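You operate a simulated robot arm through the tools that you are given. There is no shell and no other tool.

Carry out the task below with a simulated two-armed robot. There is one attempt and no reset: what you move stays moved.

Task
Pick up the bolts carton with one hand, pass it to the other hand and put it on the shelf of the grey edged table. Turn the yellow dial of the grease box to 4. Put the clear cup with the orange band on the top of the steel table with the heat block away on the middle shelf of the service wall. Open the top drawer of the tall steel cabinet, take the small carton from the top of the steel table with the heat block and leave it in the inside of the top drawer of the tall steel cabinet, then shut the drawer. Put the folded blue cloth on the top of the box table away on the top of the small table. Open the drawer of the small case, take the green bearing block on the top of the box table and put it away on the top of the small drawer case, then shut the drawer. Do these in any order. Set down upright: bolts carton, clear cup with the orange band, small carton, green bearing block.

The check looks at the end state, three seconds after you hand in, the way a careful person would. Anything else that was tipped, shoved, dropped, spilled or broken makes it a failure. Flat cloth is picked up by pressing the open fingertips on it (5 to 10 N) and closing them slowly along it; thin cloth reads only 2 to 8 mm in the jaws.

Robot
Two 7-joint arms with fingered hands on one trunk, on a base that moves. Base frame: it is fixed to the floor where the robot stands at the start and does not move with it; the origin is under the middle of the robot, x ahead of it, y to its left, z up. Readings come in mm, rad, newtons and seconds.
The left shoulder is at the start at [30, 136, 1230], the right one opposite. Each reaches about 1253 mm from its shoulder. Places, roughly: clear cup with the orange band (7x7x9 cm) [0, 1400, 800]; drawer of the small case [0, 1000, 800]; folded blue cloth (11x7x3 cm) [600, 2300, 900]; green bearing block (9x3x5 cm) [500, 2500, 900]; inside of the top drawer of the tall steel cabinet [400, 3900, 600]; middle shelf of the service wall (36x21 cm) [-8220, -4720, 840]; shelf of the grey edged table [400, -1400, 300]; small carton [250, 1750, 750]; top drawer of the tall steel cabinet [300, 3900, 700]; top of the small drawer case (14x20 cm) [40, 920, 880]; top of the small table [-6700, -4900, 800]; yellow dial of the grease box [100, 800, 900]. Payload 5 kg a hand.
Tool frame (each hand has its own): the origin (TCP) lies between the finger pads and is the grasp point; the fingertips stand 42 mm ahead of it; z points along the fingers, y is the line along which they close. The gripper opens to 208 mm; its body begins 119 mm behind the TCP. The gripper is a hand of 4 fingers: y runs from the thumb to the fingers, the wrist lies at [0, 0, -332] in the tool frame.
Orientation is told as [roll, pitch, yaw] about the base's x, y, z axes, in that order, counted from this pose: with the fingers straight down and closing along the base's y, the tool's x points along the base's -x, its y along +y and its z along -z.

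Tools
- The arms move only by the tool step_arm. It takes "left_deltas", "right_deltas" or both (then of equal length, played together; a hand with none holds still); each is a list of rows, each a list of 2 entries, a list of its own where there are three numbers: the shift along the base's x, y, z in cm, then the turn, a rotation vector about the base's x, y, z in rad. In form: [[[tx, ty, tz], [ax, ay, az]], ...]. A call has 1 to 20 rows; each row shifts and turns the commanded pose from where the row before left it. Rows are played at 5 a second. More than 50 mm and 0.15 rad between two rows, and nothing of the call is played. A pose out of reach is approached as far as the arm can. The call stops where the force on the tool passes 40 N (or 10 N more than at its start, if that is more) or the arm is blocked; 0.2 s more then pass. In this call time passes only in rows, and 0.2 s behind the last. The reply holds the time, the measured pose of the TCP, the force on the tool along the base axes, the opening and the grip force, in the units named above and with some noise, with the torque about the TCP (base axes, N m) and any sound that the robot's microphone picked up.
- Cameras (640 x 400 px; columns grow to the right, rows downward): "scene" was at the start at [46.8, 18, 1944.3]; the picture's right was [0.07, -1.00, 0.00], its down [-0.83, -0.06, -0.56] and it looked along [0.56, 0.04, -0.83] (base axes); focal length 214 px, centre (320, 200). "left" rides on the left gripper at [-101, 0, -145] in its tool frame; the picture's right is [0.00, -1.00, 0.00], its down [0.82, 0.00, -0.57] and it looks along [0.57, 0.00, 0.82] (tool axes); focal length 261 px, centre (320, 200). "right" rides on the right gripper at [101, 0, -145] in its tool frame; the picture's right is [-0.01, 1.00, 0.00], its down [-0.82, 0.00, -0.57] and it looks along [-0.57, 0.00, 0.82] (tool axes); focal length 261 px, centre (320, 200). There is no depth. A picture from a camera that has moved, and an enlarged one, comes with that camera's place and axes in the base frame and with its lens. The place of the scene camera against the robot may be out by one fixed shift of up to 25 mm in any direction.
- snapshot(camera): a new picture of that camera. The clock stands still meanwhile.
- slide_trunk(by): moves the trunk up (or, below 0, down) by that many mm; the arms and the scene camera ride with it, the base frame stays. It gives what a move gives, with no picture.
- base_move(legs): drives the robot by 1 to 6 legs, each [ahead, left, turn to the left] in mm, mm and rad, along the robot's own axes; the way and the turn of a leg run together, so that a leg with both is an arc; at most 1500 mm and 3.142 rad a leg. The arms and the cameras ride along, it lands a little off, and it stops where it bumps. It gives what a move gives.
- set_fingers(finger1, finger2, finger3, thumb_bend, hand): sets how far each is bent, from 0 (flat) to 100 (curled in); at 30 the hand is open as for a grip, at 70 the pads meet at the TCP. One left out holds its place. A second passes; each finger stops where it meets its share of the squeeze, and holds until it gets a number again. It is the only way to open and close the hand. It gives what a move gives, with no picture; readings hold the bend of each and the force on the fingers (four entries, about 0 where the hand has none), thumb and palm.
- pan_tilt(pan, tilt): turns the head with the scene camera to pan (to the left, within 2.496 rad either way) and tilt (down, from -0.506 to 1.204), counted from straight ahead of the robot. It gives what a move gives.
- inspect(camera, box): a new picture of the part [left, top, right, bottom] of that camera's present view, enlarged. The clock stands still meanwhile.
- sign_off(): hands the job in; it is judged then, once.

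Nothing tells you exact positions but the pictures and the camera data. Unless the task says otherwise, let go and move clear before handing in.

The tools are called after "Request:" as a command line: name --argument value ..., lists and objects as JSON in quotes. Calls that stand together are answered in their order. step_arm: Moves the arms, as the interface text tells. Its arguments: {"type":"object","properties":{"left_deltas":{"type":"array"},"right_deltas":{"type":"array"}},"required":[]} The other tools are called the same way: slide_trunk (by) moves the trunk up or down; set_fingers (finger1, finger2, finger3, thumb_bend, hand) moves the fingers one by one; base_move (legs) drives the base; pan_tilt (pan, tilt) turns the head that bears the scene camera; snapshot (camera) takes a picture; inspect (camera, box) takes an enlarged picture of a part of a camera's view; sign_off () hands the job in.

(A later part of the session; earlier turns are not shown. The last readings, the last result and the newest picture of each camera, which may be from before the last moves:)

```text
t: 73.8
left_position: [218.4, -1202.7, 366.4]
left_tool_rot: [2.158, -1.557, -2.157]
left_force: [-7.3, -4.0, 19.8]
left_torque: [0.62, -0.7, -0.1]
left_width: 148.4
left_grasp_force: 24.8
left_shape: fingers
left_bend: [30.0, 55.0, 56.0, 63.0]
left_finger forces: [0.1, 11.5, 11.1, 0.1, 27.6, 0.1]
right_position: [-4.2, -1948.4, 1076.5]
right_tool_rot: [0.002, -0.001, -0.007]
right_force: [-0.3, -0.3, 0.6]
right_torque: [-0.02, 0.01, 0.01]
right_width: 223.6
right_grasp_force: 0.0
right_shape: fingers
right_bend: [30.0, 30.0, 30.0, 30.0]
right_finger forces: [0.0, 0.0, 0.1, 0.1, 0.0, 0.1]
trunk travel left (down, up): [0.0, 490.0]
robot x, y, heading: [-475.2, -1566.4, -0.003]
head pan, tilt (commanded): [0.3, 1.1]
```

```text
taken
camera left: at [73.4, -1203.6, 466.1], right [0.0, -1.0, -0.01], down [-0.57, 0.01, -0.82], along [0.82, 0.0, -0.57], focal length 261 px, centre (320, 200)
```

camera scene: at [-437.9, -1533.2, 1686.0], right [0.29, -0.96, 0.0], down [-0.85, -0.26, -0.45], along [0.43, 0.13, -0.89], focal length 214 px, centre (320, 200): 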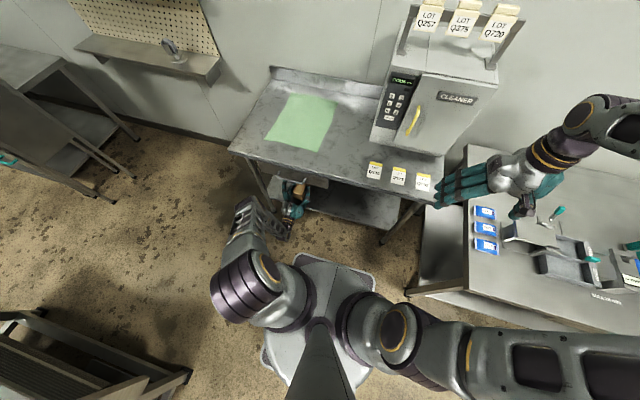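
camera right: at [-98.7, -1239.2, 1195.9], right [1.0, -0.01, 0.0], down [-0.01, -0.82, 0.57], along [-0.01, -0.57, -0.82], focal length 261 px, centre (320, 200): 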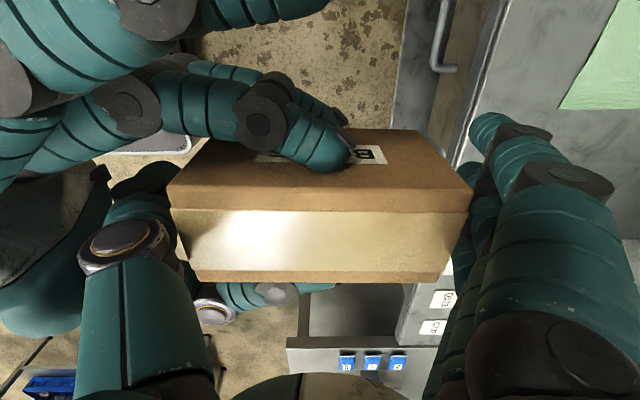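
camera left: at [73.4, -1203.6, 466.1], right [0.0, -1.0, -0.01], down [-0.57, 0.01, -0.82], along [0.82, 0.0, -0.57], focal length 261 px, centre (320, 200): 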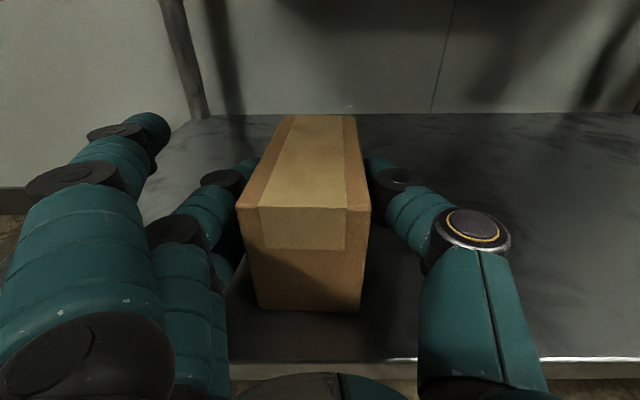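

It touched at z≈366 as predicted. I ease off 2 mm and open the fingers.

Request:
step_arm --left_deltas '[[[0, 0, 0.25], [0, 0, 0]]]'

Request:
set_fingers --hand "left" --finger2 52 --finger3 52 --thumb_bend 56

Request:
set_fingers --hand "left" --finger1 30 --finger2 30 --finger3 30 --thumb_bend 30

Request:
snapshot --camera "left"

```text
t: 74.2
left_position: [218.4, -1203.6, 365.8]
left_tool_rot: [1.854, -1.561, -1.856]
left_force: [0.8, -3.6, 14.2]
left_torque: [0.45, -0.55, -0.16]
left_width: 148.5
left_grasp_force: 24.7
left_shape: fingers
left_bend: [30.0, 55.0, 56.0, 63.0]
left_finger forces: [0.1, 11.8, 11.2, 0.0, 25.9, 0.1]
right_position: [-5.9, -1948.1, 1076.0]
right_tool_rot: [0.002, 0.002, -0.009]
right_force: [0.2, -0.3, 0.5]
right_torque: [0.01, 0.0, -0.02]
right_width: 223.7
right_grasp_force: 0.1
right_shape: fingers
right_bend: [30.0, 30.0, 30.0, 30.0]
right_finger forces: [0.0, 0.1, 0.1, 0.0, 0.0, 0.0]
trunk travel left (down, up): [0.0, 490.0]
robot x, y, heading: [-476.4, -1567.6, -0.004]
head pan, tilt (commanded): [0.3, 1.1]
```

```text
t: 75.2
left_position: [217.3, -1203.1, 364.7]
left_tool_rot: [1.717, -1.561, -1.717]
left_force: [0.8, 0.3, 0.4]
left_torque: [0.01, 0.0, -0.01]
left_width: 156.2
left_grasp_force: 0.1
left_shape: fingers
left_bend: [30.0, 52.0, 52.0, 56.0]
left_finger forces: [0.1, 0.0, 0.1, 0.0, 0.0, 0.0]
right_position: [-5.7, -1948.1, 1075.1]
right_tool_rot: [0.004, 0.001, -0.006]
right_force: [-0.1, 0.7, -0.4]
right_torque: [0.02, 0.01, 0.0]
right_width: 223.8
right_grasp_force: 0.0
right_shape: fingers
right_bend: [30.0, 30.0, 30.0, 30.0]
right_finger forces: [0.0, 0.1, 0.0, 0.0, 0.0, 0.2]
trunk travel left (down, up): [0.0, 490.0]
robot x, y, heading: [-478.5, -1565.6, -0.009]
head pan, tilt (commanded): [0.3, 1.1]
```

```text
t: 76.2
left_position: [217.3, -1202.8, 364.8]
left_tool_rot: [1.732, -1.559, -1.732]
left_force: [-0.5, 0.3, 0.5]
left_torque: [0.03, 0.01, 0.0]
left_width: 223.8
left_grasp_force: 0.0
left_shape: fingers
left_bend: [30.0, 30.0, 30.0, 30.0]
left_finger forces: [0.0, 0.0, 0.0, 0.0, 0.0, 0.0]
right_position: [-4.8, -1948.7, 1075.6]
right_tool_rot: [0.004, -0.001, -0.007]
right_force: [0.6, 0.4, -1.2]
right_torque: [-0.01, -0.01, 0.02]
right_width: 223.6
right_grasp_force: 0.0
right_shape: fingers
right_bend: [30.0, 30.0, 30.0, 30.0]
right_finger forces: [0.1, 0.0, 0.0, 0.1, 0.0, 0.0]
trunk travel left (down, up): [0.0, 490.0]
robot x, y, heading: [-476.8, -1566.1, -0.005]
head pan, tilt (commanded): [0.3, 1.1]
```

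```text
taken
camera left: at [73.2, -1203.3, 466.5], right [0.0, -1.0, 0.0], down [-0.57, 0.0, -0.82], along [0.82, 0.0, -0.57], focal length 261 px, centre (320, 200)
```

left: 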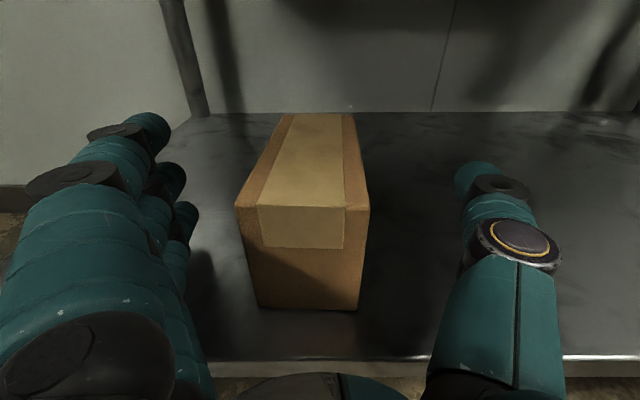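

The carton stands upright on the shelf. I raise slightly and back the base straight out.

Request:
step_arm --left_deltas '[[[0, 0, 1], [0, 0, 0]]]'

Request:
base_move --legs '[[-430, 0, 0]]'

Request:
snapshot --camera "left"

```text
t: 76.6
left_position: [217.3, -1203.4, 374.6]
left_tool_rot: [1.659, -1.561, -1.656]
left_force: [0.7, -0.2, -0.2]
left_torque: [-0.03, -0.01, -0.01]
left_width: 223.7
left_grasp_force: 0.0
left_shape: fingers
left_bend: [30.0, 30.0, 30.0, 30.0]
left_finger forces: [0.1, 0.0, 0.1, 0.0, 0.1, 0.1]
right_position: [-4.4, -1947.5, 1076.7]
right_tool_rot: [0.003, -0.001, -0.008]
right_force: [0.3, -0.3, 0.7]
right_torque: [-0.03, 0.01, 0.01]
right_width: 223.8
right_grasp_force: 0.1
right_shape: fingers
right_bend: [30.0, 30.0, 30.0, 30.0]
right_finger forces: [0.1, 0.1, 0.0, 0.0, 0.0, 0.1]
trunk travel left (down, up): [0.0, 490.0]
robot x, y, heading: [-476.9, -1568.8, -0.001]
head pan, tilt (commanded): [0.3, 1.1]
```

```text
t: 79.3
left_position: [-211.2, -1200.6, 375.5]
left_tool_rot: [1.794, -1.562, -1.794]
left_force: [0.6, -0.3, 0.9]
left_torque: [0.01, 0.04, -0.02]
left_width: 223.9
left_grasp_force: 0.0
left_shape: fingers
left_bend: [30.0, 30.0, 30.0, 30.0]
left_finger forces: [0.0, 0.0, 0.0, 0.0, 0.0, 0.0]
right_position: [-432.0, -1946.0, 1076.4]
right_tool_rot: [0.001, -0.001, -0.008]
right_force: [-0.4, -1.5, 1.0]
right_torque: [0.02, -0.08, -0.01]
right_width: 223.8
right_grasp_force: 0.1
right_shape: fingers
right_bend: [30.0, 30.0, 30.0, 30.0]
right_finger forces: [0.0, 0.1, 0.0, 0.1, 0.0, 0.0]
trunk travel left (down, up): [0.0, 490.0]
robot x, y, heading: [-903.6, -1568.5, -0.005]
head pan, tilt (commanded): [0.3, 1.1]
```

```text
taken
camera left: at [-354.8, -1201.0, 476.9], right [0.0, -1.0, -0.01], down [-0.57, 0.0, -0.82], along [0.82, 0.0, -0.57], focal length 261 px, centre (320, 200)
```

left: 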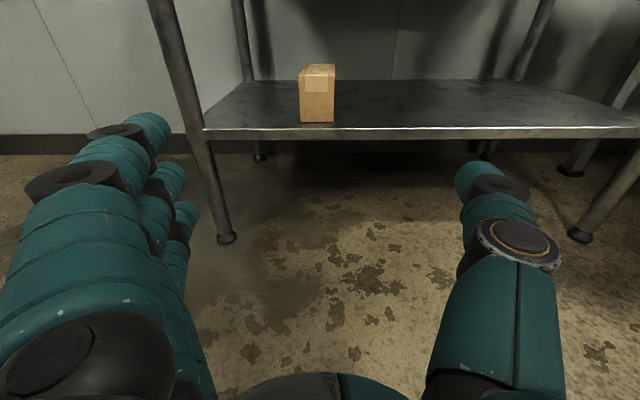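

The bolts carton is done. I raise the trunk, bring the left arm back to a compact fingers-down pose, and then head to the left side of the room.

Request:
slide_trunk --by 250

Request:
step_arm --left_deltas '[[[-1, 0, 4.2], [0, 0.1309, 0]], [[-1, 0, 4.2], [0, 0.1309, 0]], [[-1.5, 0, 4.2], [0, 0.1309, 0]], [[-1.5, 0, 4.2], [0, 0.1309, 0]], [[-1.5, 0, 4.2], [0, 0.1309, 0]], [[-1.5, 0, 4.2], [0, 0.1309, 0]], [[-1.5, 0, 4.2], [0, 0.1309, 0]], [[-1.5, 0, 4.2], [0, 0.1309, 0]], [[-1.5, 0, 4.2], [0, 0.1309, 0]], [[-1.5, 0, 4.2], [0, 0.1309, 0]], [[-1.5, 0, 4.2], [0, 0.1309, 0]], [[-1.5, 0, 4.2], [0, 0.1309, 0]]]'

Request:
pan_tilt --pan 1.2 --tilt 0.5

Request:
snapshot --camera "scene"

```text
t: 81.8
left_position: [-210.4, -1200.1, 624.5]
left_tool_rot: [1.707, -1.563, -1.707]
left_force: [0.4, -0.3, 0.2]
left_torque: [-0.02, -0.02, -0.01]
left_width: 223.7
left_grasp_force: 0.1
left_shape: fingers
left_bend: [30.0, 30.0, 30.0, 30.0]
left_finger forces: [0.0, 0.1, 0.0, 0.0, 0.1, 0.0]
right_position: [-431.9, -1945.3, 1325.3]
right_tool_rot: [0.001, 0.0, -0.007]
right_force: [0.1, 0.2, -0.1]
right_torque: [0.0, 0.03, 0.01]
right_width: 223.5
right_grasp_force: 0.0
right_shape: fingers
right_bend: [30.0, 30.0, 30.0, 30.0]
right_finger forces: [0.0, 0.1, 0.0, 0.1, 0.0, 0.0]
trunk travel left (down, up): [-250.0, 240.0]
robot x, y, heading: [-905.2, -1564.2, -0.01]
head pan, tilt (commanded): [0.3, 1.1]
```

```text
t: 84.6
left_position: [-462.8, -1091.6, 1087.1]
left_tool_rot: [0.012, 0.094, 0.248]
left_force: [2.4, -4.2, 0.0]
left_torque: [0.56, 0.44, -0.08]
left_width: 224.3
left_grasp_force: 0.1
left_shape: fingers
left_bend: [30.0, 30.0, 30.0, 30.0]
left_finger forces: [0.0, 0.0, 0.1, 0.1, 0.0, 0.0]
right_position: [-432.3, -1951.9, 1323.5]
right_tool_rot: [0.004, 0.004, -0.009]
right_force: [0.7, -1.5, -1.4]
right_torque: [0.22, 0.17, 0.03]
right_width: 223.9
right_grasp_force: 0.1
right_shape: fingers
right_bend: [30.0, 30.0, 30.0, 30.0]
right_finger forces: [0.0, 0.0, 0.0, 0.1, 0.1, 0.0]
trunk travel left (down, up): [-250.0, 240.0]
robot x, y, heading: [-902.5, -1565.9, -0.01]
head pan, tilt (commanded): [0.3, 1.1]
stopped in row 12 (left hand): the arm was blocked; the commanded pose is now the measured one
```

```text
t: 85.8
left_position: [-463.5, -1087.6, 1087.0]
left_tool_rot: [0.007, 0.092, 0.244]
left_force: [-0.4, 0.0, 0.5]
left_torque: [-0.01, 0.0, -0.01]
left_width: 224.5
left_grasp_force: 0.0
left_shape: fingers
left_bend: [30.0, 30.0, 30.0, 30.0]
left_finger forces: [0.0, 0.0, 0.0, 0.1, 0.0, 0.0]
right_position: [-431.8, -1947.0, 1326.5]
right_tool_rot: [0.002, 0.001, -0.01]
right_force: [0.0, 0.8, 0.5]
right_torque: [-0.04, 0.02, -0.02]
right_width: 223.8
right_grasp_force: 0.0
right_shape: fingers
right_bend: [30.0, 30.0, 30.0, 30.0]
right_finger forces: [0.0, 0.0, 0.0, 0.0, 0.0, 0.0]
trunk travel left (down, up): [-250.0, 240.0]
robot x, y, heading: [-903.7, -1561.0, -0.012]
head pan, tilt (commanded): [1.201, 0.499]
```

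```text
taken
camera scene: at [-894.4, -1464.1, 1983.7], right [0.93, -0.37, 0.0], down [-0.18, -0.45, -0.88], along [0.32, 0.82, -0.48], focal length 214 px, centre (320, 200)
```

scene: 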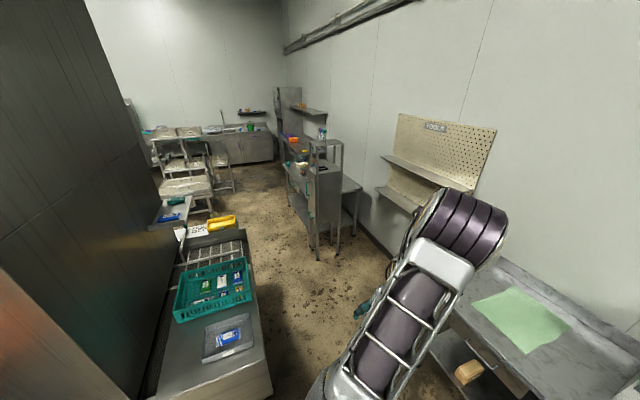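

The left arm is up again. I tidy its pose inward and higher, then turn left and drive up the aisle toward the left-side tables.

Request:
step_arm --left_deltas '[[[0.5, -2.5, 4], [0, -0.015, -0.04]], [[0.5, -2.5, 4], [0, -0.015, -0.04]], [[0.5, -2.5, 4], [0, -0.015, -0.04]], [[0.5, -2.5, 4], [0, -0.015, -0.04]], [[0.5, -2.5, 4], [0, -0.015, -0.04]], [[0.5, -2.5, 4], [0, -0.015, -0.04]]]'

Request:
base_move --legs '[[0, 0, 1.581], [0, -560, 0], [1100, 0, 0]]'

Request:
pan_tilt --pan 0 --tilt 0.6

Request:
snapshot --camera "scene"

```text
t: 87.2
left_position: [-435.1, -1240.9, 1327.9]
left_tool_rot: [-0.001, 0.003, 0.003]
left_force: [-1.0, -1.5, 1.3]
left_torque: [0.19, -0.1, 0.0]
left_width: 224.3
left_grasp_force: 0.1
left_shape: fingers
left_bend: [30.0, 30.0, 30.0, 30.0]
left_finger forces: [0.0, 0.0, 0.0, 0.0, 0.0, 0.0]
right_position: [-435.2, -1948.7, 1325.9]
right_tool_rot: [0.004, 0.001, -0.009]
right_force: [-0.1, -1.8, -0.2]
right_torque: [0.2, -0.08, 0.02]
right_width: 223.9
right_grasp_force: 0.1
right_shape: fingers
right_bend: [30.0, 30.0, 30.0, 30.0]
right_finger forces: [0.0, 0.0, 0.0, 0.1, 0.1, 0.1]
trunk travel left (down, up): [-250.0, 240.0]
robot x, y, heading: [-902.7, -1562.0, -0.006]
head pan, tilt (commanded): [1.201, 0.499]
```

```text
t: 99.5
left_position: [-663.9, 3.8, 1326.3]
left_tool_rot: [-0.001, 0.005, 1.577]
left_force: [0.1, -0.1, 0.2]
left_torque: [-0.04, -0.01, 0.0]
left_width: 224.1
left_grasp_force: 0.0
left_shape: fingers
left_bend: [30.0, 30.0, 30.0, 30.0]
left_finger forces: [0.1, 0.1, 0.0, 0.0, 0.1, 0.0]
right_position: [45.9, 6.3, 1326.2]
right_tool_rot: [0.001, 0.001, 1.564]
right_force: [0.3, -0.3, -0.8]
right_torque: [0.01, -0.01, 0.02]
right_width: 223.8
right_grasp_force: 0.0
right_shape: fingers
right_bend: [30.0, 30.0, 30.0, 30.0]
right_finger forces: [0.0, 0.1, 0.0, 0.0, 0.0, 0.0]
trunk travel left (down, up): [-250.0, 240.0]
robot x, y, heading: [-338.3, -464.7, 1.561]
head pan, tilt (commanded): [1.201, 0.499]
```

```text
t: 100.9
left_position: [-663.8, 4.6, 1326.7]
left_tool_rot: [-0.002, 0.004, 1.578]
left_force: [0.1, 0.5, -0.1]
left_torque: [0.0, 0.03, 0.02]
left_width: 224.3
left_grasp_force: 0.0
left_shape: fingers
left_bend: [30.0, 30.0, 30.0, 30.0]
left_finger forces: [0.0, 0.0, 0.0, 0.1, 0.1, 0.0]
right_position: [45.6, 6.7, 1326.5]
right_tool_rot: [0.001, 0.0, 1.565]
right_force: [-0.9, -0.2, 0.4]
right_torque: [0.01, 0.0, -0.01]
right_width: 223.7
right_grasp_force: 0.0
right_shape: fingers
right_bend: [30.0, 30.0, 30.0, 30.0]
right_finger forces: [0.0, 0.0, 0.0, 0.0, 0.0, 0.1]
trunk travel left (down, up): [-250.0, 240.0]
robot x, y, heading: [-336.4, -462.0, 1.568]
head pan, tilt (commanded): [0.0, 0.6]
```

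```text
taken
camera scene: at [-331.7, -393.7, 1974.7], right [1.0, 0.0, 0.0], down [0.0, -0.56, -0.83], along [0.0, 0.83, -0.56], focal length 214 px, centre (320, 200)
```

scene: 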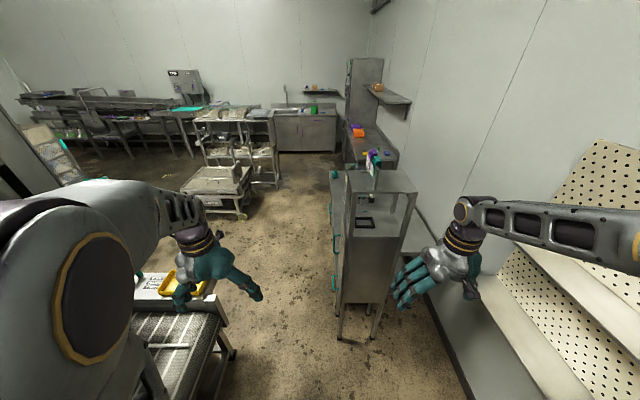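

I see the steel case with teal handles on the right and tables further on. I zoom in to identify things.

Request:
inspect --camera "scene" --box '[280, 50, 472, 170]'

Request:
inspect --camera "scene" --box '[300, 140, 460, 340]'

```text
3.33 times, centred on (376, 110) of scene
camera zoom: at [-331.7, -393.7, 1974.7], right [1.0, 0.0, 0.0], down [0.0, -0.56, -0.83], along [0.0, 0.83, -0.56], focal length 715 px, centre (133, 500)
```

zoom: 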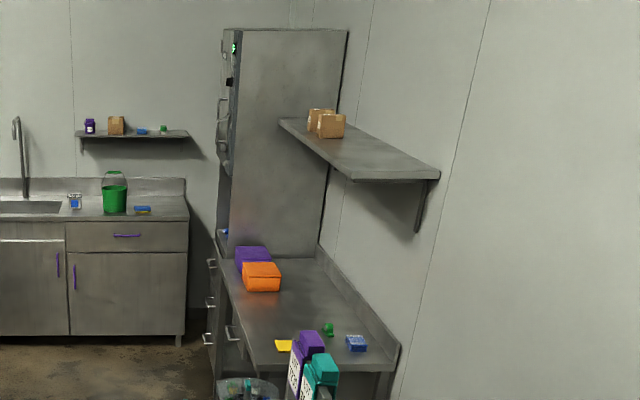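

```text
2.00 times, centred on (380, 240) of scene
camera zoom: at [-331.7, -393.7, 1974.7], right [1.0, 0.0, 0.0], down [0.0, -0.56, -0.83], along [0.0, 0.83, -0.56], focal length 429 px, centre (200, 120)
```

zoom: 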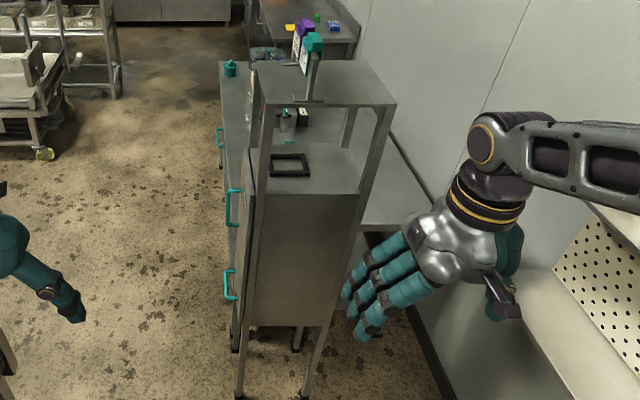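

The stand with items on the table behind it is on my right. I drive ahead along the aisle and look at the table from the side.

Request:
base_move --legs '[[1100, 130, 0]]'

Request:
pan_tilt --pan -1.2 --tilt 0.8

Request:
snapshot --camera "scene"

```text
t: 103.6
left_position: [-705.4, 363.4, 1327.0]
left_tool_rot: [-0.001, 0.001, 1.577]
left_force: [-0.9, -0.7, 0.0]
left_torque: [0.1, -0.03, 0.03]
left_width: 224.0
left_grasp_force: 0.1
left_shape: fingers
left_bend: [30.0, 30.0, 30.0, 30.0]
left_finger forces: [0.0, 0.0, 0.0, 0.0, 0.1, 0.1]
right_position: [3.4, 355.2, 1327.6]
right_tool_rot: [0.001, 0.021, 1.567]
right_force: [3.3, -5.2, 2.7]
right_torque: [0.78, 0.38, -0.16]
right_width: 223.6
right_grasp_force: 2.8
right_shape: fingers
right_bend: [30.0, 30.0, 30.0, 30.0]
right_finger forces: [0.1, 0.0, 0.1, 0.1, 0.0, 5.4]
trunk travel left (down, up): [-250.0, 240.0]
robot x, y, heading: [-376.3, -103.4, 1.566]
head pan, tilt (commanded): [0.0, 0.6]
stopped in leg 1: the force on the tool passed its limit at 179 N (the readings are from after the stop); the commanded pose is now the measured one
```

```text
t: 105.0
left_position: [-704.6, 364.1, 1327.1]
left_tool_rot: [-0.001, 0.001, 1.578]
left_force: [0.1, 0.6, -1.2]
left_torque: [0.0, -0.02, -0.01]
left_width: 224.1
left_grasp_force: 0.0
left_shape: fingers
left_bend: [30.0, 30.0, 30.0, 30.0]
left_finger forces: [0.0, 0.0, 0.1, 0.0, 0.1, 0.0]
right_position: [4.6, 355.9, 1326.9]
right_tool_rot: [0.002, 0.019, 1.567]
right_force: [0.9, -10.5, 5.2]
right_torque: [1.63, 0.22, 0.08]
right_width: 223.6
right_grasp_force: 5.7
right_shape: fingers
right_bend: [30.0, 30.0, 30.0, 30.0]
right_finger forces: [0.0, 0.0, 0.0, 0.0, 0.0, 11.2]
trunk travel left (down, up): [-250.0, 240.0]
robot x, y, heading: [-379.2, -103.9, 1.567]
head pan, tilt (commanded): [-1.201, 0.799]
```

```text
taken
camera scene: at [-297.2, -93.5, 1957.8], right [0.36, -0.93, 0.0], down [-0.67, -0.26, -0.7], along [0.65, 0.25, -0.72], focal length 214 px, centre (320, 200)
```

scene: 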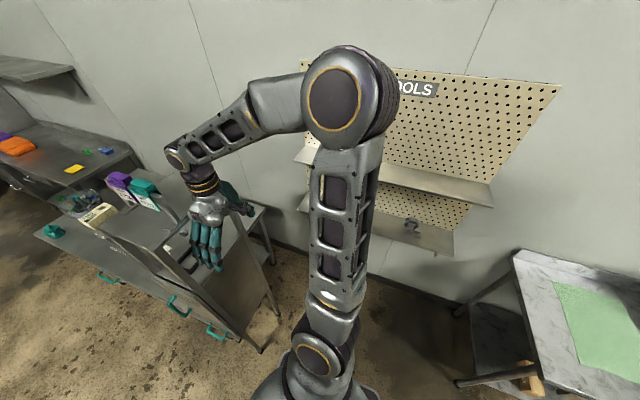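

The right hand bumped the tall stand's top edge on the way. I back off at once and check that nothing has moved.

Request:
base_move --legs '[[-200, 0, 0]]'

Request:
snapshot --camera "scene"

Request:
snapshot --camera "right"

```text
t: 106.6
left_position: [-705.6, 163.9, 1326.9]
left_tool_rot: [-0.002, 0.001, 1.579]
left_force: [0.2, -0.7, 0.9]
left_torque: [0.11, -0.02, 0.0]
left_width: 224.2
left_grasp_force: 0.0
left_shape: fingers
left_bend: [30.0, 30.0, 30.0, 30.0]
left_finger forces: [0.1, 0.0, 0.1, 0.1, 0.1, 0.0]
right_position: [4.3, 156.7, 1327.5]
right_tool_rot: [0.001, 0.02, 1.568]
right_force: [0.0, -0.3, -0.1]
right_torque: [0.15, 0.0, 0.01]
right_width: 223.8
right_grasp_force: 0.1
right_shape: fingers
right_bend: [30.0, 30.0, 30.0, 30.0]
right_finger forces: [0.0, 0.1, 0.0, 0.0, 0.1, 0.1]
trunk travel left (down, up): [-250.0, 240.0]
robot x, y, heading: [-378.0, -306.6, 1.568]
head pan, tilt (commanded): [-1.201, 0.799]
```

```text
taken
camera scene: at [-297.9, -294.0, 1957.8], right [0.36, -0.93, 0.0], down [-0.67, -0.26, -0.7], along [0.65, 0.25, -0.72], focal length 214 px, centre (320, 200)
```

scene: 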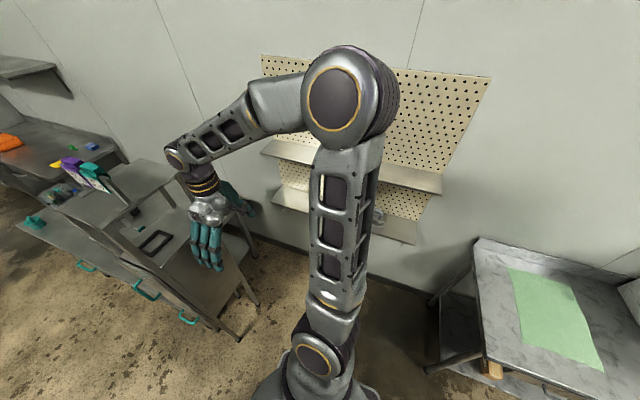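

```text
taken
camera right: at [4.3, 59.4, 1474.4], right [-1.0, 0.01, 0.0], down [0.01, 0.83, 0.55], along [0.0, 0.55, -0.83], focal length 261 px, centre (320, 200)
```

right: 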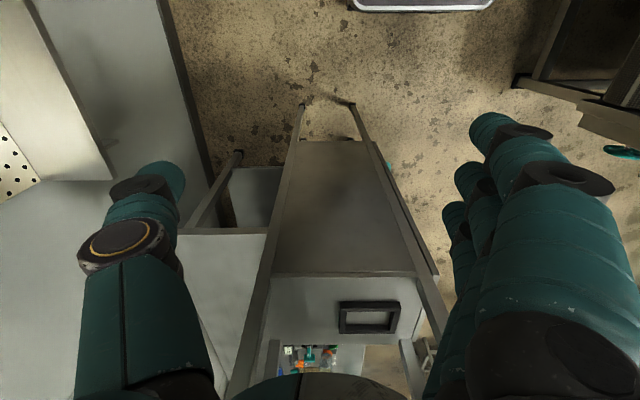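

Nothing appears displaced; I zoom to verify the items on the stand.

Request:
inspect --camera "scene" --box '[0, 120, 260, 340]'

```text
1.82 times, centred on (130, 230) of scene
camera zoom: at [-297.9, -294.0, 1957.8], right [0.36, -0.93, 0.0], down [-0.67, -0.26, -0.7], along [0.65, 0.25, -0.72], focal length 390 px, centre (666, 146)
```

zoom: 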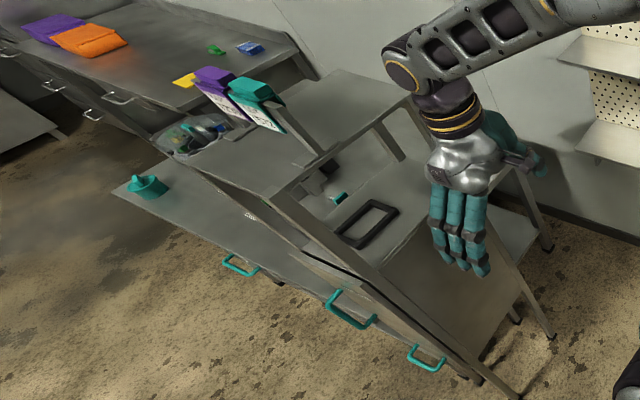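

The stand is fixed furniture (x −170…113, from y≈458, top at z≈1460). I raise the right hand above it and bring it inward, shift to the middle of the aisle, and drive past.

Request:
step_arm --right_deltas '[[[-3, 0, 3.9], [0, 0, 0]], [[-3, 0, 3.9], [0, 0, 0]], [[-3, 0, 3.9], [0, 0, 0]], [[-3, 0, 3.9], [0, 0, 0]], [[-3, 0, 3.9], [0, 0, 0]], [[-3, 0, 3.9], [0, 0, 0]]]'

Request:
base_move --legs '[[0, 130, 0], [700, 0, 0]]'

Request:
snapshot --camera "scene"

```text
t: 108.0
left_position: [-706.4, 165.8, 1326.6]
left_tool_rot: [-0.001, 0.003, 1.577]
left_force: [-0.4, -0.3, 1.4]
left_torque: [0.0, -0.11, 0.01]
left_width: 224.1
left_grasp_force: 0.1
left_shape: fingers
left_bend: [30.0, 30.0, 30.0, 30.0]
left_finger forces: [0.0, 0.1, 0.1, 0.0, 0.0, 0.1]
right_position: [-179.1, 156.4, 1560.6]
right_tool_rot: [0.0, 0.021, 1.567]
right_force: [-0.7, 0.0, -0.3]
right_torque: [0.01, -0.12, 0.03]
right_width: 223.7
right_grasp_force: 0.1
right_shape: fingers
right_bend: [30.0, 30.0, 30.0, 30.0]
right_finger forces: [0.0, 0.1, 0.1, 0.0, 0.0, 0.0]
trunk travel left (down, up): [-250.0, 240.0]
robot x, y, heading: [-378.2, -306.4, 1.566]
head pan, tilt (commanded): [-1.201, 0.799]
```

```text
t: 112.7
left_position: [-831.3, 871.9, 1325.6]
left_tool_rot: [-0.001, 0.003, 1.578]
left_force: [0.3, 0.5, -0.6]
left_torque: [-0.03, -0.04, 0.02]
left_width: 224.2
left_grasp_force: 0.0
left_shape: fingers
left_bend: [30.0, 30.0, 30.0, 30.0]
left_finger forces: [0.1, 0.0, 0.0, 0.0, 0.0, 0.0]
right_position: [-303.3, 865.6, 1560.7]
right_tool_rot: [0.003, 0.022, 1.566]
right_force: [0.1, -0.1, -0.5]
right_torque: [-0.06, -0.02, 0.0]
right_width: 223.8
right_grasp_force: 0.1
right_shape: fingers
right_bend: [30.0, 30.0, 30.0, 30.0]
right_finger forces: [0.1, 0.1, 0.1, 0.1, 0.1, 0.0]
trunk travel left (down, up): [-250.0, 240.0]
robot x, y, heading: [-505.9, 401.9, 1.57]
head pan, tilt (commanded): [-1.201, 0.799]
```

```text
taken
camera scene: at [-424.3, 415.4, 1957.8], right [0.36, -0.93, 0.0], down [-0.67, -0.26, -0.7], along [0.65, 0.25, -0.72], focal length 214 px, centre (320, 200)
```

scene: 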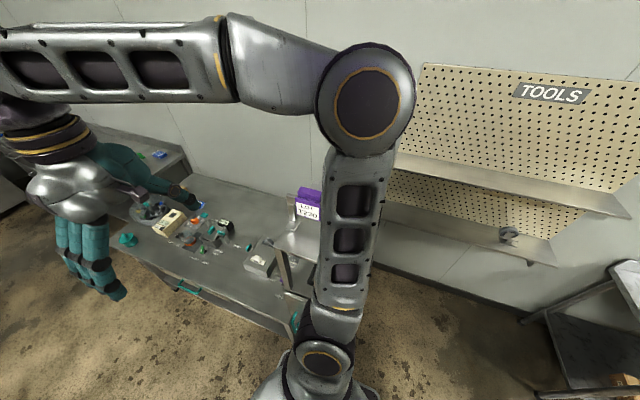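

I continue ahead past the stand, back off from the table, and turn to face it.

Request:
base_move --legs '[[500, 200, 0], [0, 0, -1.571]]'

Request:
pan_tilt --pan 0 --tilt 0.8

Request:
snapshot --camera "scene"

```text
t: 119.7
left_position: [-225.9, 1222.1, 1326.5]
left_tool_rot: [0.0, 0.005, -0.017]
left_force: [-0.8, 0.3, 0.2]
left_torque: [-0.01, 0.0, 0.0]
left_width: 223.9
left_grasp_force: 0.1
left_shape: fingers
left_bend: [30.0, 30.0, 30.0, 30.0]
left_finger forces: [0.0, 0.1, 0.1, 0.0, 0.0, 0.0]
right_position: [-245.0, 694.7, 1559.4]
right_tool_rot: [0.003, 0.021, -0.026]
right_force: [0.7, 0.5, 0.3]
right_torque: [-0.02, -0.02, 0.01]
right_width: 223.5
right_grasp_force: 0.1
right_shape: fingers
right_bend: [30.0, 30.0, 30.0, 30.0]
right_finger forces: [0.0, 0.0, 0.0, 0.1, 0.1, 0.0]
trunk travel left (down, up): [-250.0, 240.0]
robot x, y, heading: [-700.2, 908.8, -0.03]
head pan, tilt (commanded): [-1.201, 0.799]
```

```text
t: 121.1
left_position: [-226.0, 1222.5, 1326.4]
left_tool_rot: [0.0, 0.005, -0.016]
left_force: [-0.4, 0.6, -0.9]
left_torque: [0.0, 0.01, 0.0]
left_width: 224.1
left_grasp_force: 0.1
left_shape: fingers
left_bend: [30.0, 30.0, 30.0, 30.0]
left_finger forces: [0.1, 0.0, 0.0, 0.0, 0.0, 0.1]
right_position: [-244.9, 695.0, 1560.9]
right_tool_rot: [0.002, 0.022, -0.024]
right_force: [-0.6, -0.4, -0.2]
right_torque: [0.0, -0.01, 0.03]
right_width: 223.9
right_grasp_force: 0.1
right_shape: fingers
right_bend: [30.0, 30.0, 30.0, 30.0]
right_finger forces: [0.1, 0.0, 0.0, 0.0, 0.0, 0.1]
trunk travel left (down, up): [-250.0, 240.0]
robot x, y, heading: [-701.1, 903.0, -0.027]
head pan, tilt (commanded): [0.0, 0.799]
```

```text
taken
camera scene: at [-645.6, 918.0, 1957.8], right [-0.03, -1.0, 0.0], down [-0.72, 0.02, -0.7], along [0.7, -0.02, -0.72], focal length 214 px, centre (320, 200)
```

scene: 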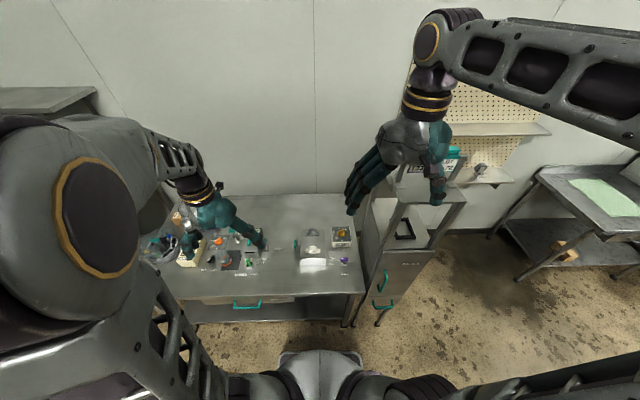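

I face the steel table with the boxes. I zoom in on it.

Request:
inspect --camera "scene" --box '[280, 200, 376, 320]'

Request:
inspect --camera "scene" --box '[140, 190, 300, 320]'

```text
3.33 times, centred on (328, 260) of scene
camera zoom: at [-645.6, 918.0, 1957.8], right [-0.03, -1.0, 0.0], down [-0.72, 0.02, -0.7], along [0.7, -0.02, -0.72], focal length 715 px, centre (293, 0)
```

zoom: 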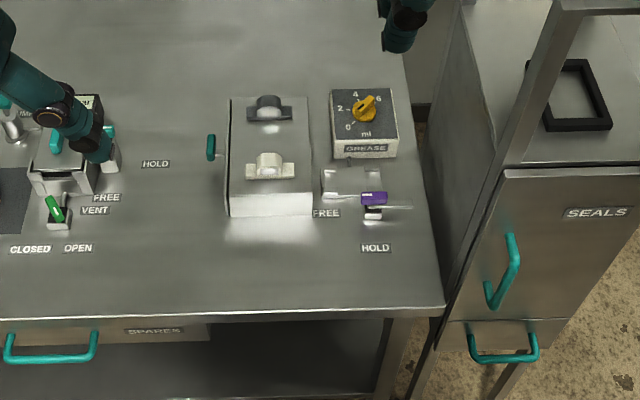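

```text
3.08 times, centred on (220, 255) of scene
camera zoom: at [-645.6, 918.0, 1957.8], right [-0.03, -1.0, 0.0], down [-0.72, 0.02, -0.7], along [0.7, -0.02, -0.72], focal length 660 px, centre (628, 31)
```

zoom: 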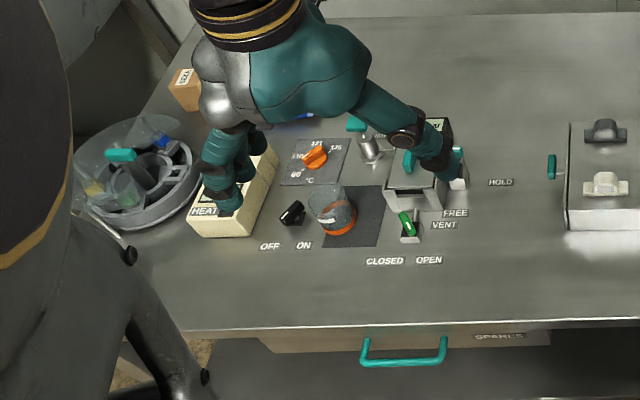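

The small case has two bearing blocks on top and a teal drawer handle on its left side; beside it is the grease box with the yellow dial (0-2-4-6). I zoom in further on these.

Request:
inspect --camera "scene" --box '[320, 220, 368, 250]'

Request:
inspect --camera "scene" --box '[284, 224, 332, 272]'

Request:
inspect --camera "scene" --box '[316, 244, 364, 280]'

```text
13.33 times, centred on (344, 235) of scene
camera zoom: at [-645.6, 918.0, 1957.8], right [-0.03, -1.0, 0.0], down [-0.72, 0.02, -0.7], along [0.7, -0.02, -0.72], focal length 2860 px, centre (0, -267)
```

zoom: 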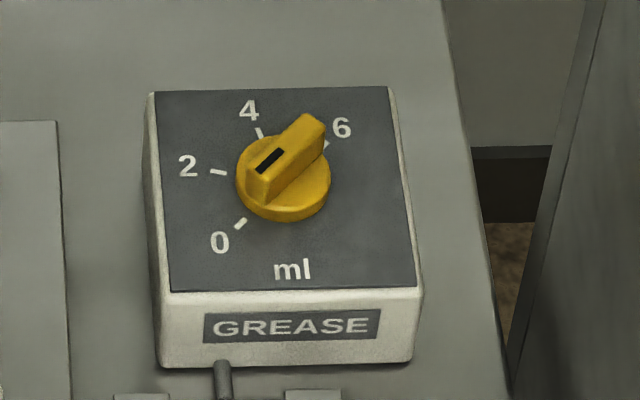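

```text
8.33 times, centred on (308, 248) of scene
camera zoom: at [-645.6, 918.0, 1957.8], right [-0.03, -1.0, 0.0], down [-0.72, 0.02, -0.7], along [0.7, -0.02, -0.72], focal length 1787 px, centre (420, -200)
```

zoom: 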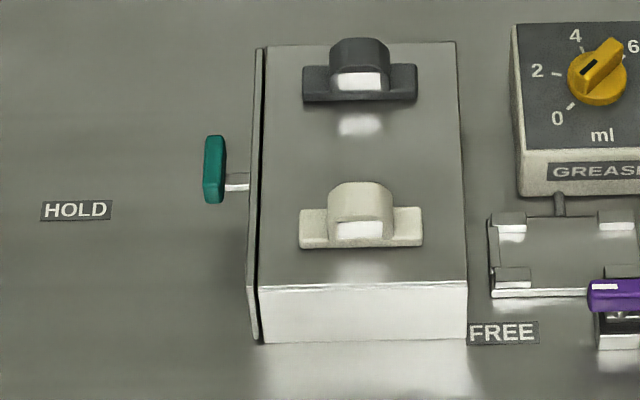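

```text
11.11 times, centred on (340, 262) of scene
camera zoom: at [-645.6, 918.0, 1957.8], right [-0.03, -1.0, 0.0], down [-0.72, 0.02, -0.7], along [0.7, -0.02, -0.72], focal length 2383 px, centre (98, -489)
```

zoom: 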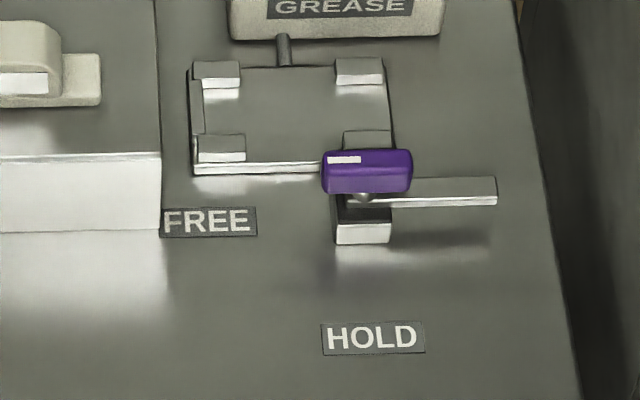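

The yellow dial's bar lies along the 0–6 line with its black mark toward 0, so the mark (pointer) reads 0. I compare with the orange dial to be sure how the marks work.

Request:
inspect --camera "scene" --box '[208, 218, 256, 258]'

Request:
inspect --camera "scene" --box '[332, 226, 352, 240]'

```text
10.00 times, centred on (232, 238) of scene
camera zoom: at [-645.6, 918.0, 1957.8], right [-0.03, -1.0, 0.0], down [-0.72, 0.02, -0.7], along [0.7, -0.02, -0.72], focal length 2145 px, centre (1200, -180)
```

zoom: 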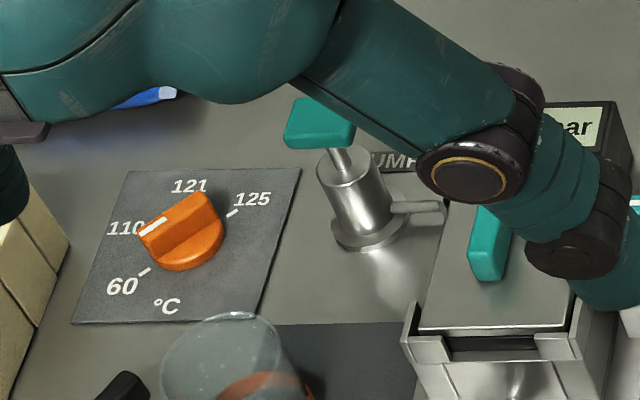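

```text
16.00 times, centred on (342, 233) of scene
camera zoom: at [-645.6, 918.0, 1957.8], right [-0.03, -1.0, 0.0], down [-0.72, 0.02, -0.7], along [0.7, -0.02, -0.72], focal length 3432 px, centre (-32, -328)
```

zoom: 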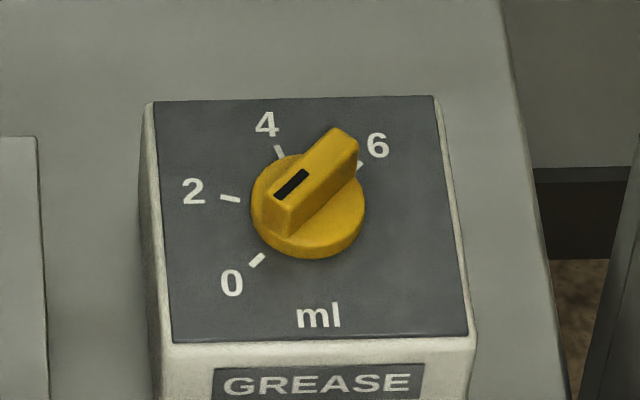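

The orange dial's white mark sits at its pointer end, so the yellow dial reads 0 and must turn 120° clockwise to 4. The knob centre is at about [109, 768, ~890]. I first check how my left fingertips meet when nearly closed.

Request:
set_fingers --hand "left" --finger1 45 --finger2 66 --finger3 45 --thumb_bend 66

Request:
snapshot --camera "left"

Request:
snapshot --camera "scene"

```text
t: 122.1
left_position: [-226.4, 1222.0, 1326.0]
left_tool_rot: [0.001, 0.004, -0.015]
left_force: [0.1, -1.1, 0.5]
left_torque: [0.0, -0.02, -0.01]
left_width: 94.9
left_grasp_force: 0.1
left_shape: fingers
left_bend: [45.0, 66.0, 45.0, 66.0]
left_finger forces: [0.0, 0.1, 0.0, 0.1, 0.0, 0.0]
right_position: [-243.9, 694.0, 1561.0]
right_tool_rot: [0.002, 0.021, -0.026]
right_force: [-0.6, 0.7, 0.5]
right_torque: [0.01, 0.0, 0.0]
right_width: 223.8
right_grasp_force: 0.2
right_shape: fingers
right_bend: [30.0, 30.0, 30.0, 30.0]
right_finger forces: [0.0, 0.0, 0.0, 0.0, 0.0, 0.1]
trunk travel left (down, up): [-250.0, 240.0]
robot x, y, heading: [-702.9, 906.5, -0.026]
head pan, tilt (commanded): [0.0, 0.799]
```

```text
taken
camera left: at [-123.5, 1221.2, 1472.0], right [-0.01, -1.0, 0.0], down [-0.82, 0.01, 0.57], along [-0.57, 0.01, -0.82], focal length 261 px, centre (320, 200)
```

left: 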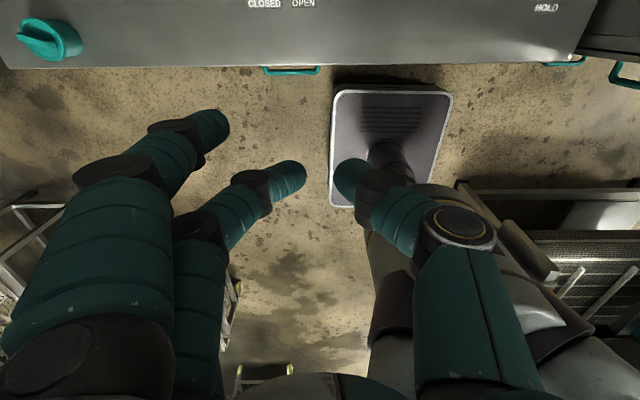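

```text
taken
camera scene: at [-645.6, 918.1, 1957.8], right [-0.03, -1.0, 0.0], down [-0.72, 0.02, -0.7], along [0.7, -0.02, -0.72], focal length 214 px, centre (320, 200)
```

scene: 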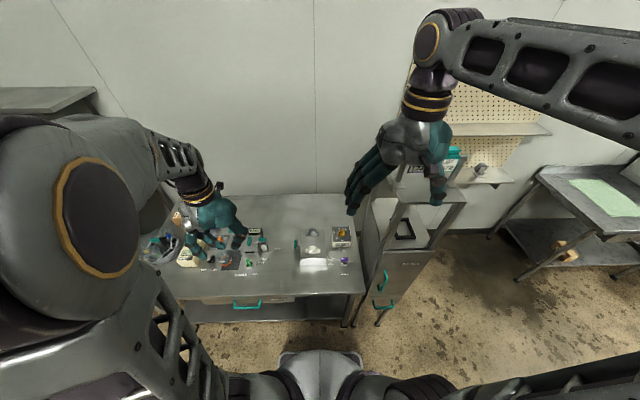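

The tips of thumb and middle finger meet 43 mm ahead of the TCP, good for pinching the knob's bar. I move the left hand above the grease box, yawed −45° so the pinch is across the bar.

Request:
step_arm --left_deltas '[[[2.58, -3.49, -1.0], [0, 0, -0.059]], [[2.58, -3.49, -1.0], [0, 0, -0.059]], [[2.58, -3.49, -1.0], [0, 0, -0.059]], [[2.58, -3.49, -1.0], [0, 0, -0.059]], [[2.58, -3.49, -1.0], [0, 0, -0.059]], [[2.58, -3.49, -1.0], [0, 0, -0.059]], [[2.58, -3.49, -1.0], [0, 0, -0.059]], [[2.58, -3.49, -1.0], [0, 0, -0.059]], [[2.58, -3.49, -1.0], [0, 0, -0.059]], [[2.58, -3.49, -1.0], [0, 0, -0.059]], [[2.58, -3.49, -1.0], [0, 0, -0.059]], [[2.58, -3.49, -1.0], [0, 0, -0.059]], [[2.58, -3.49, -1.0], [0, 0, -0.059]]]'

Request:
snapshot --camera "left"

Request:
snapshot --camera "scene"

```text
t: 124.9
left_position: [114.0, 767.9, 1194.7]
left_tool_rot: [-0.001, 0.004, -0.783]
left_force: [1.1, 0.0, -0.8]
left_torque: [0.02, 0.15, 0.02]
left_width: 94.4
left_grasp_force: 0.1
left_shape: fingers
left_bend: [45.0, 66.0, 45.0, 66.0]
left_finger forces: [0.0, 0.0, 0.0, 0.0, 0.0, 0.0]
right_position: [-243.3, 693.0, 1559.6]
right_tool_rot: [0.002, 0.023, -0.027]
right_force: [1.7, -1.2, 0.2]
right_torque: [0.11, 0.16, -0.02]
right_width: 224.0
right_grasp_force: 0.1
right_shape: fingers
right_bend: [30.0, 30.0, 30.0, 30.0]
right_finger forces: [0.0, 0.0, 0.1, 0.1, 0.0, 0.0]
trunk travel left (down, up): [-250.0, 240.0]
robot x, y, heading: [-703.1, 906.8, -0.027]
head pan, tilt (commanded): [0.0, 0.799]
```

```text
taken
camera left: at [185.9, 697.7, 1339.6], right [-0.7, -0.71, 0.0], down [-0.58, 0.57, 0.58], along [-0.41, 0.4, -0.82], focal length 261 px, centre (320, 200)
```

left: 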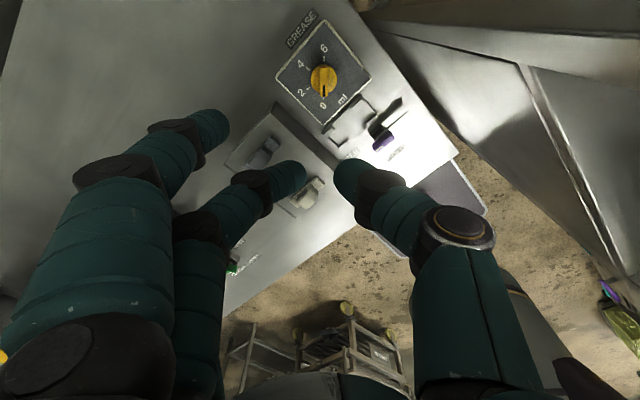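

```text
taken
camera scene: at [-643.1, 916.0, 1957.6], right [-0.03, -1.0, 0.0], down [-0.72, 0.02, -0.7], along [0.7, -0.02, -0.72], focal length 214 px, centre (320, 200)
```

scene: 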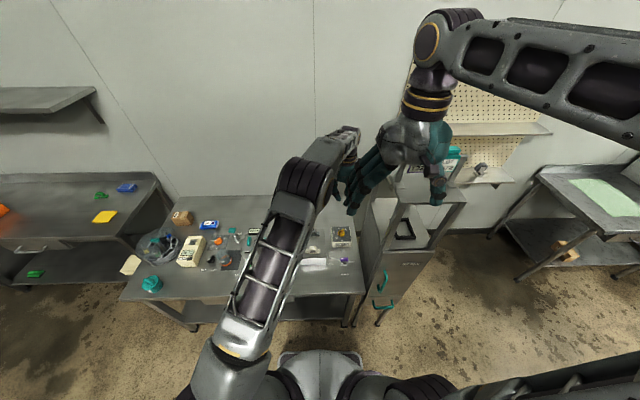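

The left camera confirms the black mark points at 0. The knob is near [125, 750]; I set the pinch opening and descend partway for a second sighting.

Request:
set_fingers --hand "left" --finger1 58 --finger2 62 --finger3 58 --thumb_bend 62

Request:
step_arm --left_deltas '[[[0.5, -0.9, -3.8], [0, 0, 0]], [[0.5, -0.9, -3.8], [0, 0, 0]], [[0, 0, -3.8], [0, 0, 0]]]'

Request:
inspect --camera "left" --box '[224, 0, 416, 200]'

```text
t: 125.9
left_position: [111.3, 767.9, 1196.2]
left_tool_rot: [-0.001, 0.005, -0.786]
left_force: [0.8, -0.6, 0.6]
left_torque: [0.01, 0.04, 0.02]
left_width: 73.7
left_grasp_force: 0.1
left_shape: fingers
left_bend: [57.0, 62.0, 57.0, 62.0]
left_finger forces: [0.1, 0.1, 0.0, 0.1, 0.1, 0.0]
right_position: [-244.5, 694.2, 1559.5]
right_tool_rot: [0.002, 0.021, -0.027]
right_force: [0.4, 0.4, -0.7]
right_torque: [0.01, 0.03, 0.01]
right_width: 223.8
right_grasp_force: 0.1
right_shape: fingers
right_bend: [30.0, 30.0, 30.0, 30.0]
right_finger forces: [0.0, 0.1, 0.0, 0.0, 0.0, 0.1]
trunk travel left (down, up): [-250.0, 240.0]
robot x, y, heading: [-700.0, 909.1, -0.029]
head pan, tilt (commanded): [0.0, 0.799]
```

```text
t: 126.7
left_position: [122.6, 750.5, 1083.1]
left_tool_rot: [0.0, 0.003, -0.781]
left_force: [0.6, -0.1, 0.7]
left_torque: [0.06, 0.12, 0.0]
left_width: 73.7
left_grasp_force: 0.2
left_shape: fingers
left_bend: [57.0, 62.0, 57.0, 62.0]
left_finger forces: [0.0, 0.0, 0.1, 0.0, 0.0, 0.1]
right_position: [-244.3, 693.4, 1560.7]
right_tool_rot: [0.002, 0.024, -0.027]
right_force: [0.1, 0.1, 0.0]
right_torque: [0.03, 0.09, 0.01]
right_width: 223.8
right_grasp_force: 0.1
right_shape: fingers
right_bend: [30.0, 30.0, 30.0, 30.0]
right_finger forces: [0.1, 0.0, 0.0, 0.0, 0.0, 0.0]
trunk travel left (down, up): [-250.0, 240.0]
robot x, y, heading: [-701.9, 904.5, -0.026]
head pan, tilt (commanded): [0.0, 0.799]
```

```text
2.00 times, centred on (320, 100) of left
camera zoom: at [195.2, 679.7, 1228.6], right [-0.7, -0.71, 0.0], down [-0.58, 0.58, 0.57], along [-0.41, 0.4, -0.82], focal length 521 px, centre (320, 400)
```

zoom: 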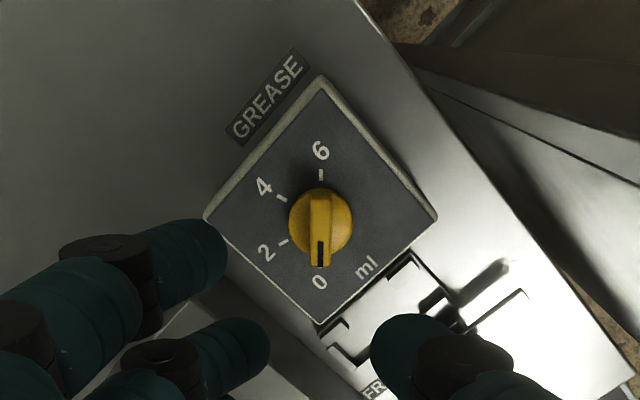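

The knob is centred laterally under the hand. I descend further with another look before pinching.

Request:
step_arm --left_deltas '[[[-0.4, 0.3, -4], [0, 0, 0]], [[0, 0, -4], [0, 0, 0]], [[0, 0, -4], [0, 0, 0]]]'

Request:
snapshot --camera "left"

```text
t: 127.5
left_position: [118.0, 751.1, 963.7]
left_tool_rot: [-0.001, 0.001, -0.782]
left_force: [1.0, -0.7, 0.7]
left_torque: [0.05, 0.15, -0.02]
left_width: 73.5
left_grasp_force: 0.2
left_shape: fingers
left_bend: [57.0, 62.0, 57.0, 62.0]
left_finger forces: [0.0, 0.0, 0.0, 0.1, 0.1, 0.0]
right_position: [-244.2, 693.1, 1558.8]
right_tool_rot: [0.002, 0.022, -0.026]
right_force: [-0.2, -0.7, -0.2]
right_torque: [0.0, 0.1, 0.0]
right_width: 224.1
right_grasp_force: 0.1
right_shape: fingers
right_bend: [30.0, 30.0, 30.0, 30.0]
right_finger forces: [0.1, 0.0, 0.1, 0.0, 0.1, 0.0]
trunk travel left (down, up): [-250.0, 240.0]
robot x, y, heading: [-704.0, 902.7, -0.025]
head pan, tilt (commanded): [0.0, 0.799]
```

```text
taken
camera left: at [190.1, 681.8, 1109.0], right [-0.7, -0.71, 0.0], down [-0.58, 0.58, 0.57], along [-0.41, 0.4, -0.82], focal length 261 px, centre (320, 200)
```

left: 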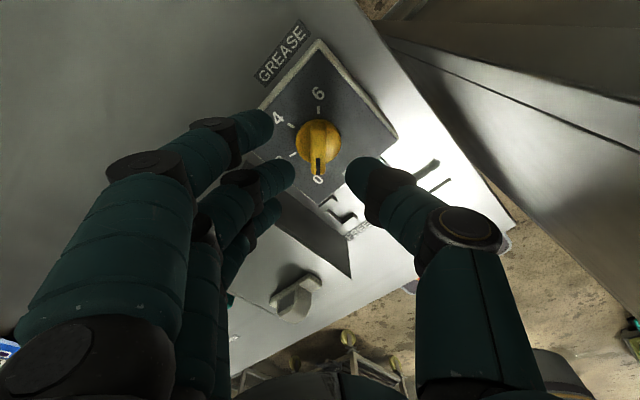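

Getting close; one more partial descent with a small shift along the bar direction, then another look.

Request:
step_arm --left_deltas '[[[-0.3, 0.4, -2], [0, 0, 0]], [[0, 0, -2], [0, 0, 0]]]'

Request:
snapshot --camera "left"

```text
t: 128.1
left_position: [114.2, 756.5, 922.2]
left_tool_rot: [-0.001, 0.003, -0.781]
left_force: [1.1, -0.5, 1.8]
left_torque: [0.04, 0.11, 0.0]
left_width: 73.2
left_grasp_force: 0.1
left_shape: fingers
left_bend: [57.0, 62.0, 57.0, 62.0]
left_finger forces: [0.0, 0.1, 0.0, 0.0, 0.1, 0.0]
right_position: [-244.8, 694.6, 1560.7]
right_tool_rot: [0.003, 0.022, -0.025]
right_force: [0.8, 0.1, -0.8]
right_torque: [0.02, 0.04, 0.04]
right_width: 223.8
right_grasp_force: 0.1
right_shape: fingers
right_bend: [30.0, 30.0, 30.0, 30.0]
right_finger forces: [0.0, 0.0, 0.1, 0.1, 0.1, 0.1]
trunk travel left (down, up): [-250.0, 240.0]
robot x, y, heading: [-701.5, 905.7, -0.032]
head pan, tilt (commanded): [0.0, 0.799]
```

```text
taken
camera left: at [186.4, 686.2, 1067.8], right [-0.7, -0.71, 0.0], down [-0.58, 0.58, 0.57], along [-0.41, 0.4, -0.82], focal length 261 px, centre (320, 200)
```

left: 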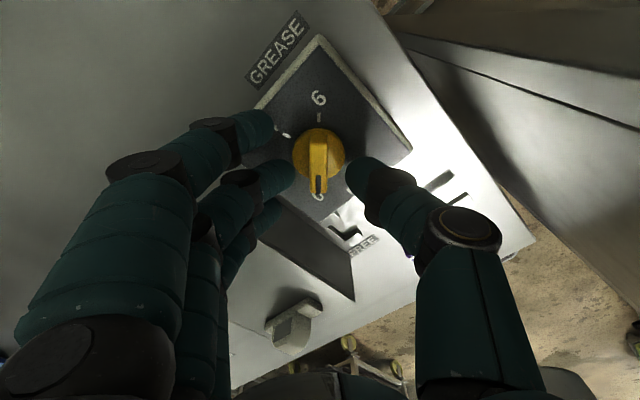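

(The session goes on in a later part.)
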